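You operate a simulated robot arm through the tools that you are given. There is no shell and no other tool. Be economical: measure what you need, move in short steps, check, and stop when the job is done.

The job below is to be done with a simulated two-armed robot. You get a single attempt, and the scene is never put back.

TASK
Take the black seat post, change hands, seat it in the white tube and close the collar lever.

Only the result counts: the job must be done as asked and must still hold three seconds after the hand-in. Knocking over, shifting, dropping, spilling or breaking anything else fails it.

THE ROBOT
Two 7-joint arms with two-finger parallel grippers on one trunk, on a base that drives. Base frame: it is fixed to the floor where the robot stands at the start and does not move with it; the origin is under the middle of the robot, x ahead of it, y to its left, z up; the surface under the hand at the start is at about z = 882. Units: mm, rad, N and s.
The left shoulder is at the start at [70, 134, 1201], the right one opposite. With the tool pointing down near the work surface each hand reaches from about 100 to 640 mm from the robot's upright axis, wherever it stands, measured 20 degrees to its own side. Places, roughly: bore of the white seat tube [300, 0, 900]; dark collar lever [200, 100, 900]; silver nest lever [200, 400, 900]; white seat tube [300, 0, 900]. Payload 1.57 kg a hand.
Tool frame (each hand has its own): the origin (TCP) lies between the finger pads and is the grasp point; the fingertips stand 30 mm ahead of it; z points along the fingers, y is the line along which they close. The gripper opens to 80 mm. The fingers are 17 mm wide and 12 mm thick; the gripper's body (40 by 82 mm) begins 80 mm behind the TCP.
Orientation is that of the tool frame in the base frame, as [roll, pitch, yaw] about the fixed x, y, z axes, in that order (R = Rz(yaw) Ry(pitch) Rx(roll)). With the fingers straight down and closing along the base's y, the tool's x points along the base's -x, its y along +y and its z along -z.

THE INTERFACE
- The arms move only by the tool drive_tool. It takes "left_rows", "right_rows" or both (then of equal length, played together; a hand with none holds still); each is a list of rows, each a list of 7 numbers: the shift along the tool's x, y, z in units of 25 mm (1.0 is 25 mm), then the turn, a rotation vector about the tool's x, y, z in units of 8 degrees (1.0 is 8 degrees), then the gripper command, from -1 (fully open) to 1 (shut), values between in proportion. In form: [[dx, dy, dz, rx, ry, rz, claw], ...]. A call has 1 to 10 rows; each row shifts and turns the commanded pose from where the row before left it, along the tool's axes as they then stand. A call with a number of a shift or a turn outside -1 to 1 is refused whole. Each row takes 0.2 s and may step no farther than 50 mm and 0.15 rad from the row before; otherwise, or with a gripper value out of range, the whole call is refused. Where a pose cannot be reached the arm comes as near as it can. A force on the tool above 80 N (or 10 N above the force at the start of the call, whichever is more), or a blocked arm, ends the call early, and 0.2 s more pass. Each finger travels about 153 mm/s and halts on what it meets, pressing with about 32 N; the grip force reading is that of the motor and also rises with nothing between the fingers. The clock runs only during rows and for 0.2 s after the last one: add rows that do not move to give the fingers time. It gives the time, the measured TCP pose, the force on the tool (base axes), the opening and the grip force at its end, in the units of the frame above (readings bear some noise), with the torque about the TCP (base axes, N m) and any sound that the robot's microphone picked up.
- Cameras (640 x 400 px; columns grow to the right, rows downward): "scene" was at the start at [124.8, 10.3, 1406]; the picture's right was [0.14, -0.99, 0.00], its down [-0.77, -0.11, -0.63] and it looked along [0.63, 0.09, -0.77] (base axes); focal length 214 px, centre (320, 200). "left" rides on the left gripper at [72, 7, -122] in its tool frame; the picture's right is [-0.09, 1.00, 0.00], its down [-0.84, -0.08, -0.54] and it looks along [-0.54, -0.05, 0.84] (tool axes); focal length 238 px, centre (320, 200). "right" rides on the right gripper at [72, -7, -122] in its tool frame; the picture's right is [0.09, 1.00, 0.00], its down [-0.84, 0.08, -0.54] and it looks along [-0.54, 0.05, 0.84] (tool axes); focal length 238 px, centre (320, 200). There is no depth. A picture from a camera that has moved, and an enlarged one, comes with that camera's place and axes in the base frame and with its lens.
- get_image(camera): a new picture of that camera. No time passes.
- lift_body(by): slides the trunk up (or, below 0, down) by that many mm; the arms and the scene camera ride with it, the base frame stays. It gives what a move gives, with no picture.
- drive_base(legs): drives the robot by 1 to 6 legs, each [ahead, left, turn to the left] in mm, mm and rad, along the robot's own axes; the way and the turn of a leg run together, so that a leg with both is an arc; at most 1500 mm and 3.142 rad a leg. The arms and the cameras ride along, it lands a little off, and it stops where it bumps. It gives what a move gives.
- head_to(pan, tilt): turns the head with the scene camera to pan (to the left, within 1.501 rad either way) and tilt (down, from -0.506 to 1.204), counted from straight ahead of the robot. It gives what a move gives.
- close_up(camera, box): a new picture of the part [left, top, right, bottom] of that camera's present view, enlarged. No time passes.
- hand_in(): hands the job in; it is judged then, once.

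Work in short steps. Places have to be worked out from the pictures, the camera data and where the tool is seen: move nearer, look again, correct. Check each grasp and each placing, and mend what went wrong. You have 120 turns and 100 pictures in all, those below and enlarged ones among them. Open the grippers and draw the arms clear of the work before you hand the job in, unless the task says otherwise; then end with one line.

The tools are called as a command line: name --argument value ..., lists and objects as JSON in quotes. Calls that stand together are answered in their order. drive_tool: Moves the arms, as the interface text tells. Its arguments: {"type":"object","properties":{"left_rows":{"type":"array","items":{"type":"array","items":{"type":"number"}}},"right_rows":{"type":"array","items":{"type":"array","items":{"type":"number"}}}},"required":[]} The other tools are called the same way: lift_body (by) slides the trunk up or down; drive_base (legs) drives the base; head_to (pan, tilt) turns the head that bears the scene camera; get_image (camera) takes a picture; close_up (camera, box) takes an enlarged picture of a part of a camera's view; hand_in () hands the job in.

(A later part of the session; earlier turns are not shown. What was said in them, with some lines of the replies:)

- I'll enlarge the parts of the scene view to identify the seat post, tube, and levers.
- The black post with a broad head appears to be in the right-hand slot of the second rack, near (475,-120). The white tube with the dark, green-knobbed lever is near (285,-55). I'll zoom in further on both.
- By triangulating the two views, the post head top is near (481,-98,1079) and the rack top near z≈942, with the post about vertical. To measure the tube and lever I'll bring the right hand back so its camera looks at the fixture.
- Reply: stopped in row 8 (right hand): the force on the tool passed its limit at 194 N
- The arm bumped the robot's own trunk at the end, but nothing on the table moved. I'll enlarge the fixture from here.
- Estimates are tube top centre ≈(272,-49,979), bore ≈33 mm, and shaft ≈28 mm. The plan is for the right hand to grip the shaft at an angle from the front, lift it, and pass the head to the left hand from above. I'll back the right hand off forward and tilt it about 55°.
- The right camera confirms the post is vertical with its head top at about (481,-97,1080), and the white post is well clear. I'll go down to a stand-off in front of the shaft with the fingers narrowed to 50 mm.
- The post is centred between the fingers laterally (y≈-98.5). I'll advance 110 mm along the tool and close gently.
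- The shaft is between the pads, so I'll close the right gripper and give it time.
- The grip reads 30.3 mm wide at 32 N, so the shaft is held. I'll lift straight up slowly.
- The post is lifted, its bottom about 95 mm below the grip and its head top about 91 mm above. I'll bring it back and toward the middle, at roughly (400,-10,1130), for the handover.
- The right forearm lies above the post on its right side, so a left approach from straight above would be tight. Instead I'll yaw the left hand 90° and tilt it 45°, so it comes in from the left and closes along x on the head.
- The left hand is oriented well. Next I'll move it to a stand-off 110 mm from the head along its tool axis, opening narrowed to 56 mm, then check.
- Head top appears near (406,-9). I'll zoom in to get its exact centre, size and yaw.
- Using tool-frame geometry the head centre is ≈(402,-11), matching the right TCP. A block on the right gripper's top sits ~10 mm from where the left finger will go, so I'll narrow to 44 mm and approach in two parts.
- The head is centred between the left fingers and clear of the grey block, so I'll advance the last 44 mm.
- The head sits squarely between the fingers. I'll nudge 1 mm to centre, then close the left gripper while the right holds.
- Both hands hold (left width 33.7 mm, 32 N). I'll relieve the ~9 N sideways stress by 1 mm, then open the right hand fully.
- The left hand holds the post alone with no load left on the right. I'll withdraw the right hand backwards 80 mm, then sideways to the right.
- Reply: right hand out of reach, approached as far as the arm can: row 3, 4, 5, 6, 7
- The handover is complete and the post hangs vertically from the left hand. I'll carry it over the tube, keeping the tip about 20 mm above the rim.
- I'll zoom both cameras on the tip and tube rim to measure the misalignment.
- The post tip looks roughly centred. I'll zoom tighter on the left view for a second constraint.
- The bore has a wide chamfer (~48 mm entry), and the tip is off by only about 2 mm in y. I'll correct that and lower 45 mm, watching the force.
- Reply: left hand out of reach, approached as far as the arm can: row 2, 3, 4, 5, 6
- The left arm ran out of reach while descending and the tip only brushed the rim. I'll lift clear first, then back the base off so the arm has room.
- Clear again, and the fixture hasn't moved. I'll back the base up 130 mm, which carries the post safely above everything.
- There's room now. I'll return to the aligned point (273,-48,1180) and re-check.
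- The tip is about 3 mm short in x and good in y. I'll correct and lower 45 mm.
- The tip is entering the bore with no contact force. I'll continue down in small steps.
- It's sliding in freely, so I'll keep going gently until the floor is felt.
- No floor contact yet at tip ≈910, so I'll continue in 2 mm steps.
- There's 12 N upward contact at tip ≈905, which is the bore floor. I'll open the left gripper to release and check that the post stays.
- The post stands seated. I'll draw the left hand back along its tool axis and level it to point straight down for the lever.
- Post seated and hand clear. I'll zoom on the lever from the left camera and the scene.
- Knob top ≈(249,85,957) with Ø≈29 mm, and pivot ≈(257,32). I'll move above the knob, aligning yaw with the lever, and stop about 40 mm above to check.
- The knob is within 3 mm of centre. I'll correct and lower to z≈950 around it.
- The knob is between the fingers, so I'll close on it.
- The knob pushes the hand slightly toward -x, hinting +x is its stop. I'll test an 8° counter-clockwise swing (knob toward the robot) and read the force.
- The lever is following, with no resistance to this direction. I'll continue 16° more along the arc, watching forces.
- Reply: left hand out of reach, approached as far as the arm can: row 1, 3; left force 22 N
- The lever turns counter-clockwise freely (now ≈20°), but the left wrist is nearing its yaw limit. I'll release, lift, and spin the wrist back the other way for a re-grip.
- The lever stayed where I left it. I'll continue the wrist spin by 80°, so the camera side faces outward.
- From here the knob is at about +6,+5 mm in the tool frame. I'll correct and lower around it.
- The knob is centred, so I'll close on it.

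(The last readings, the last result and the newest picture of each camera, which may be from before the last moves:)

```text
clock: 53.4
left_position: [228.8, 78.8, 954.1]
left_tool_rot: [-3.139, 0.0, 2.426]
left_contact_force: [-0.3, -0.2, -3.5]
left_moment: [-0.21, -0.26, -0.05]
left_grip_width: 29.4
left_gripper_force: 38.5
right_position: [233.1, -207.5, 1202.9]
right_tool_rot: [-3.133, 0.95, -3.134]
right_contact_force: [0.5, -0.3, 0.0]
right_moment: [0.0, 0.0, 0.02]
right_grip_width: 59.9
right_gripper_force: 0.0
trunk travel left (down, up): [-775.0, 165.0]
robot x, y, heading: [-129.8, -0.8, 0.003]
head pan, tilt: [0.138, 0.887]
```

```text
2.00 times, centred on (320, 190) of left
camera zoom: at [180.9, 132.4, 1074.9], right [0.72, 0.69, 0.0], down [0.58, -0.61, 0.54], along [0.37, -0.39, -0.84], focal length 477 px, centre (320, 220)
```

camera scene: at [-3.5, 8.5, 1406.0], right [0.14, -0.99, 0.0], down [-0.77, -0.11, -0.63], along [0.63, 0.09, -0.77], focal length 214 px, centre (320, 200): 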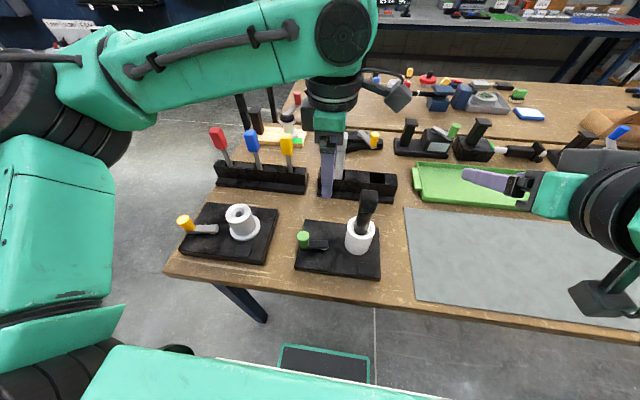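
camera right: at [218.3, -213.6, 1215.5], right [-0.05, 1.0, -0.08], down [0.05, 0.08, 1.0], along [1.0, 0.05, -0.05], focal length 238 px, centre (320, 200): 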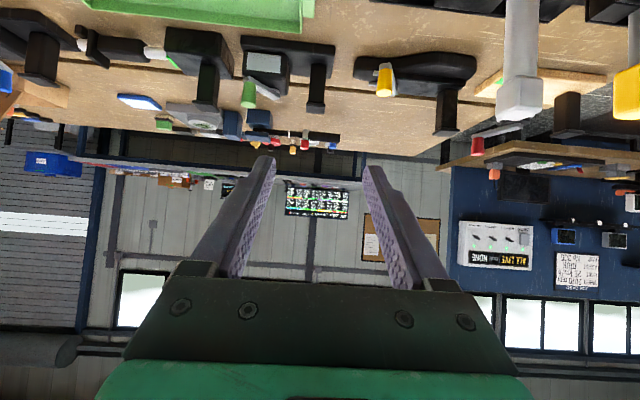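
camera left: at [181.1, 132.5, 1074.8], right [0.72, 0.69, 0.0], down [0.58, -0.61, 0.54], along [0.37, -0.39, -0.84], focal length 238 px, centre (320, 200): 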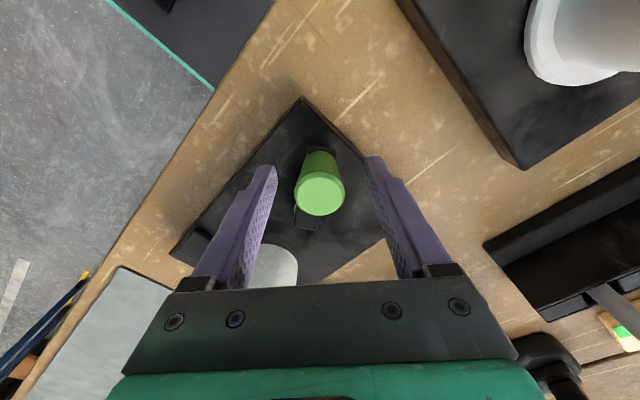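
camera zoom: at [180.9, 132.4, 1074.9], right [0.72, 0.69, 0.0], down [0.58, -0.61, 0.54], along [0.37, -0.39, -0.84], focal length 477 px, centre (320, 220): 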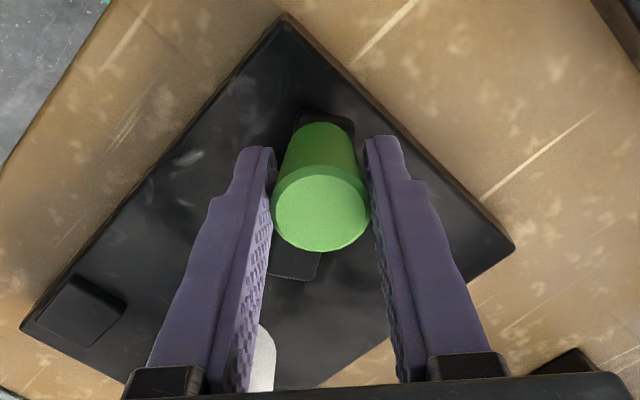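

Held with near-zero load. I'll swing 30° counter-clockwise along the arc.

drive_tool --left_rows '[[0.049, -0.184, 0, 0, 0, -0.625, 0.4], [0.049, -0.184, 0, 0, 0, -0.625, 0.4], [0.049, -0.184, 0, 0, 0, -0.625, 0.4], [0.049, -0.184, 0, 0, 0, -0.625, 0.4], [0.049, -0.184, 0, 0, 0, -0.625, 0.4], [0.049, -0.184, 0, 0, 0, -0.625, 0.4]]'

close_up --camera "scene" --box '[270, 180, 390, 280]'

```text
clock: 54.8
left_position: [209.3, 60.3, 954.5]
left_tool_rot: [-3.139, -0.001, 2.952]
left_contact_force: [3.0, 3.9, -7.1]
left_moment: [0.0, -0.37, 0.24]
left_grip_width: 29.6
left_gripper_force: 39.0
right_position: [234.6, -206.8, 1202.7]
right_tool_rot: [-3.13, 0.948, -3.134]
right_contact_force: [0.8, 0.0, 0.1]
right_moment: [-0.01, -0.06, -0.02]
right_grip_width: 60.1
right_gripper_force: 0.1
trunk travel left (down, up): [-775.0, 165.0]
robot x, y, heading: [-127.2, 3.0, -0.002]
head pan, tilt: [0.138, 0.887]
```

```text
4.00 times, centred on (330, 230) of scene
camera zoom: at [-2.1, 11.6, 1405.9], right [0.14, -0.99, 0.0], down [-0.77, -0.11, -0.63], along [0.63, 0.09, -0.78], focal length 858 px, centre (280, 80)
```

zoom: 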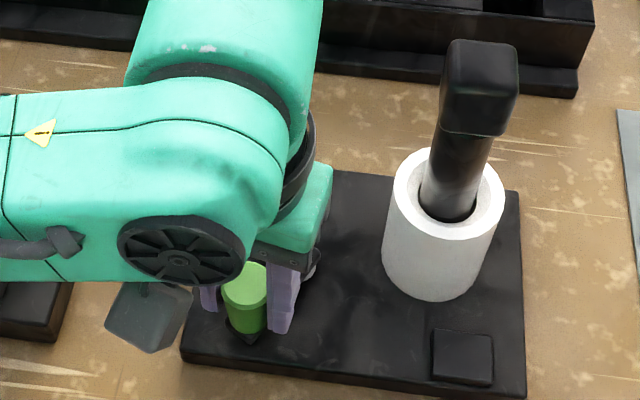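

It swings smoothly with low forces (now ≈150°). I'll continue another 30°.

drive_tool --left_rows '[[0.049, -0.184, 0, 0, 0, -0.625, 0.4], [0.049, -0.184, 0, 0, 0, -0.625, 0.4], [0.049, -0.184, 0, 0, 0, -0.625, 0.4], [0.049, -0.184, 0, 0, 0, -0.625, 0.4], [0.049, -0.184, 0, 0, 0, -0.625, 0.4], [0.049, -0.184, 0, 0, 0, -0.625, 0.4]]'

```text
clock: 56.2
left_position: [203.5, 43.4, 954.0]
left_tool_rot: [-3.14, 0.001, -2.803]
left_contact_force: [2.4, 37.7, 3.4]
left_moment: [-0.28, -0.09, 0.04]
left_grip_width: 28.9
left_gripper_force: 39.0
right_position: [233.6, -196.5, 1204.3]
right_tool_rot: [-3.116, 0.95, -3.12]
right_contact_force: [0.5, -0.8, 1.3]
right_moment: [-0.01, -0.05, 0.02]
right_grip_width: 60.0
right_gripper_force: 0.0
trunk travel left (down, up): [-775.0, 165.0]
robot x, y, heading: [-128.3, 2.2, -0.001]
head pan, tilt: [0.138, 0.887]
```

There's a firm 38 N resistance now at ≈169°, likely the closed stop. I'll look.

close_up --camera "left" --box '[200, 60, 440, 290]'

close_up --camera "scene" --box '[270, 180, 390, 280]'

```text
1.74 times, centred on (320, 175) of left
camera zoom: at [135.8, 26.2, 1074.8], right [-0.24, 0.97, 0.0], down [0.81, 0.21, 0.54], along [0.53, 0.13, -0.84], focal length 414 px, centre (320, 244)
```

zoom: 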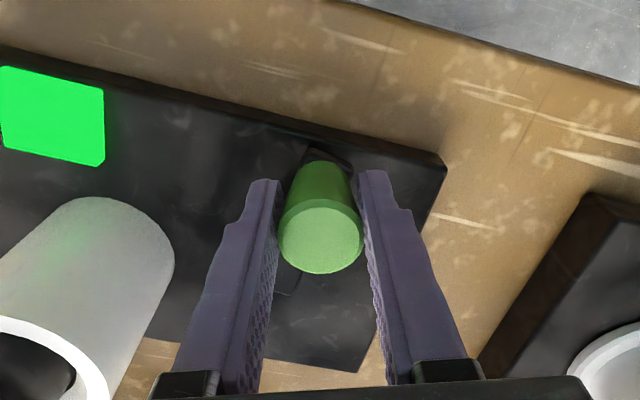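

```text
4.00 times, centred on (330, 230) of scene
camera zoom: at [-3.4, 23.3, 1405.9], right [0.14, -0.99, 0.01], down [-0.77, -0.11, -0.63], along [0.63, 0.08, -0.78], focal length 858 px, centre (280, 80)
```

zoom: 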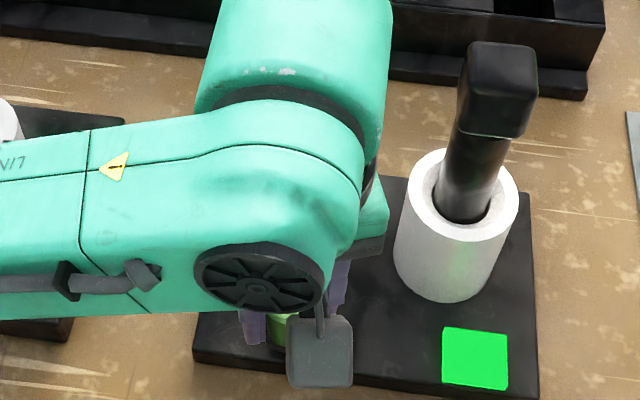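

The indicator pad has turned green: the collar is closed on the post. I'll ease the push slightly, open, and rise straight up.

drive_tool --left_rows '[[0, 0.25, 0, 0, 0, 0, 0.4], [0, 0.05, 0, 0, 0, 0, 0], [0, 0, 0, 0, 0, 0, -0.6], [0, 0, 0, 0, 0, 0, -0.6]]'

close_up --camera "left" --box '[200, 60, 440, 290]'

```text
clock: 57.2
left_position: [199.3, 37.2, 953.7]
left_tool_rot: [-3.141, 0.0, -2.809]
left_contact_force: [-0.8, -0.2, -0.4]
left_moment: [0.02, 0.01, -0.01]
left_grip_width: 64.3
left_gripper_force: 0.0
right_position: [233.4, -209.5, 1202.7]
right_tool_rot: [-3.133, 0.949, -3.136]
right_contact_force: [-1.3, -0.3, -0.2]
right_moment: [0.04, -0.01, 0.03]
right_grip_width: 60.0
right_gripper_force: 0.1
trunk travel left (down, up): [-775.0, 165.0]
robot x, y, heading: [-128.1, -0.4, -0.005]
head pan, tilt: [0.138, 0.887]
```

```text
1.74 times, centred on (320, 175) of left
camera zoom: at [132.1, 21.1, 1075.4], right [-0.24, 0.97, 0.0], down [0.82, 0.2, 0.54], along [0.53, 0.13, -0.84], focal length 414 px, centre (320, 244)
```

zoom: 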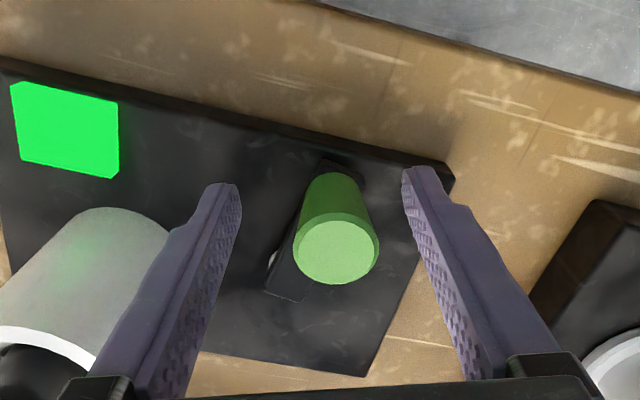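

Still green and both fingers are clear of the knob. I'll raise the hand straight up and away to the left.

drive_tool --left_rows '[[0, 0, -0.6, 0, 0, 0, -0.6], [0, 0, -0.9, 0, 0, 0, -0.6], [0, 0, -0.9, 0, 0, 0, -0.6], [0, 0, -0.9, 0, 0, 0, -0.6], [0, 0, -0.9, 0, 0, 0, -0.6], [0, 0, -0.9, 0, 0, 0, -0.6], [0, 0.7, -0.9, 0, 0, 0, -1], [0, 0.8, -0.5, 0, 0, 0, -1], [0, 0.8, 0, 0, 0, 0, -1], [0, 0.8, 0, 0, 0, 0, -1]]'

get_image --camera "scene"

close_up --camera "scene" --box '[270, 170, 390, 280]'

```text
clock: 59.4
left_position: [174.8, 111.9, 1115.8]
left_tool_rot: [-3.139, 0.001, -2.808]
left_contact_force: [-0.8, 0.3, -0.1]
left_moment: [0.02, -0.03, -0.01]
left_grip_width: 80.2
left_gripper_force: 0.1
right_position: [232.3, -206.6, 1202.9]
right_tool_rot: [-3.129, 0.949, -3.132]
right_contact_force: [-0.6, -0.1, 0.3]
right_moment: [0.0, -0.01, 0.0]
right_grip_width: 60.2
right_gripper_force: 0.0
trunk travel left (down, up): [-775.0, 165.0]
robot x, y, heading: [-129.3, 2.5, 0.002]
head pan, tilt: [0.138, 0.887]
```

```text
27 pictures are left
camera scene: at [-4.3, 11.5, 1406.1], right [0.14, -0.99, 0.0], down [-0.77, -0.11, -0.63], along [0.63, 0.09, -0.77], focal length 214 px, centre (320, 200)
```

scene: 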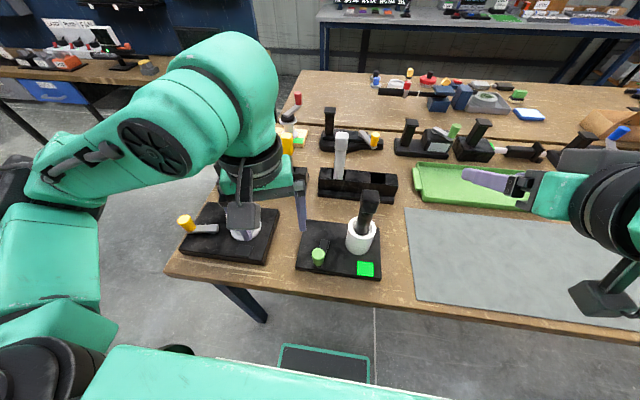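

```text
3.64 times, centred on (330, 225) of scene
camera zoom: at [-4.3, 11.5, 1406.1], right [0.14, -0.99, 0.0], down [-0.77, -0.11, -0.63], along [0.63, 0.09, -0.77], focal length 780 px, centre (284, 109)
```

zoom: 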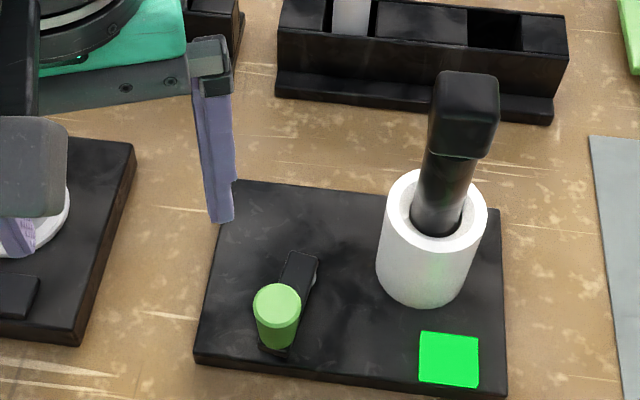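

The indicator is green, the post is standing in the tube, the lever is closed, everything else is undisturbed, and both grippers are open and clear. I'm handing it in.

hand_in

```text
The job is handed in.
```

The black seat post was passed from the right hand to the left and is seated in the white tube. The collar lever is closed, the indicator pad on the base is lit green, and both arms are open and clear of the work.
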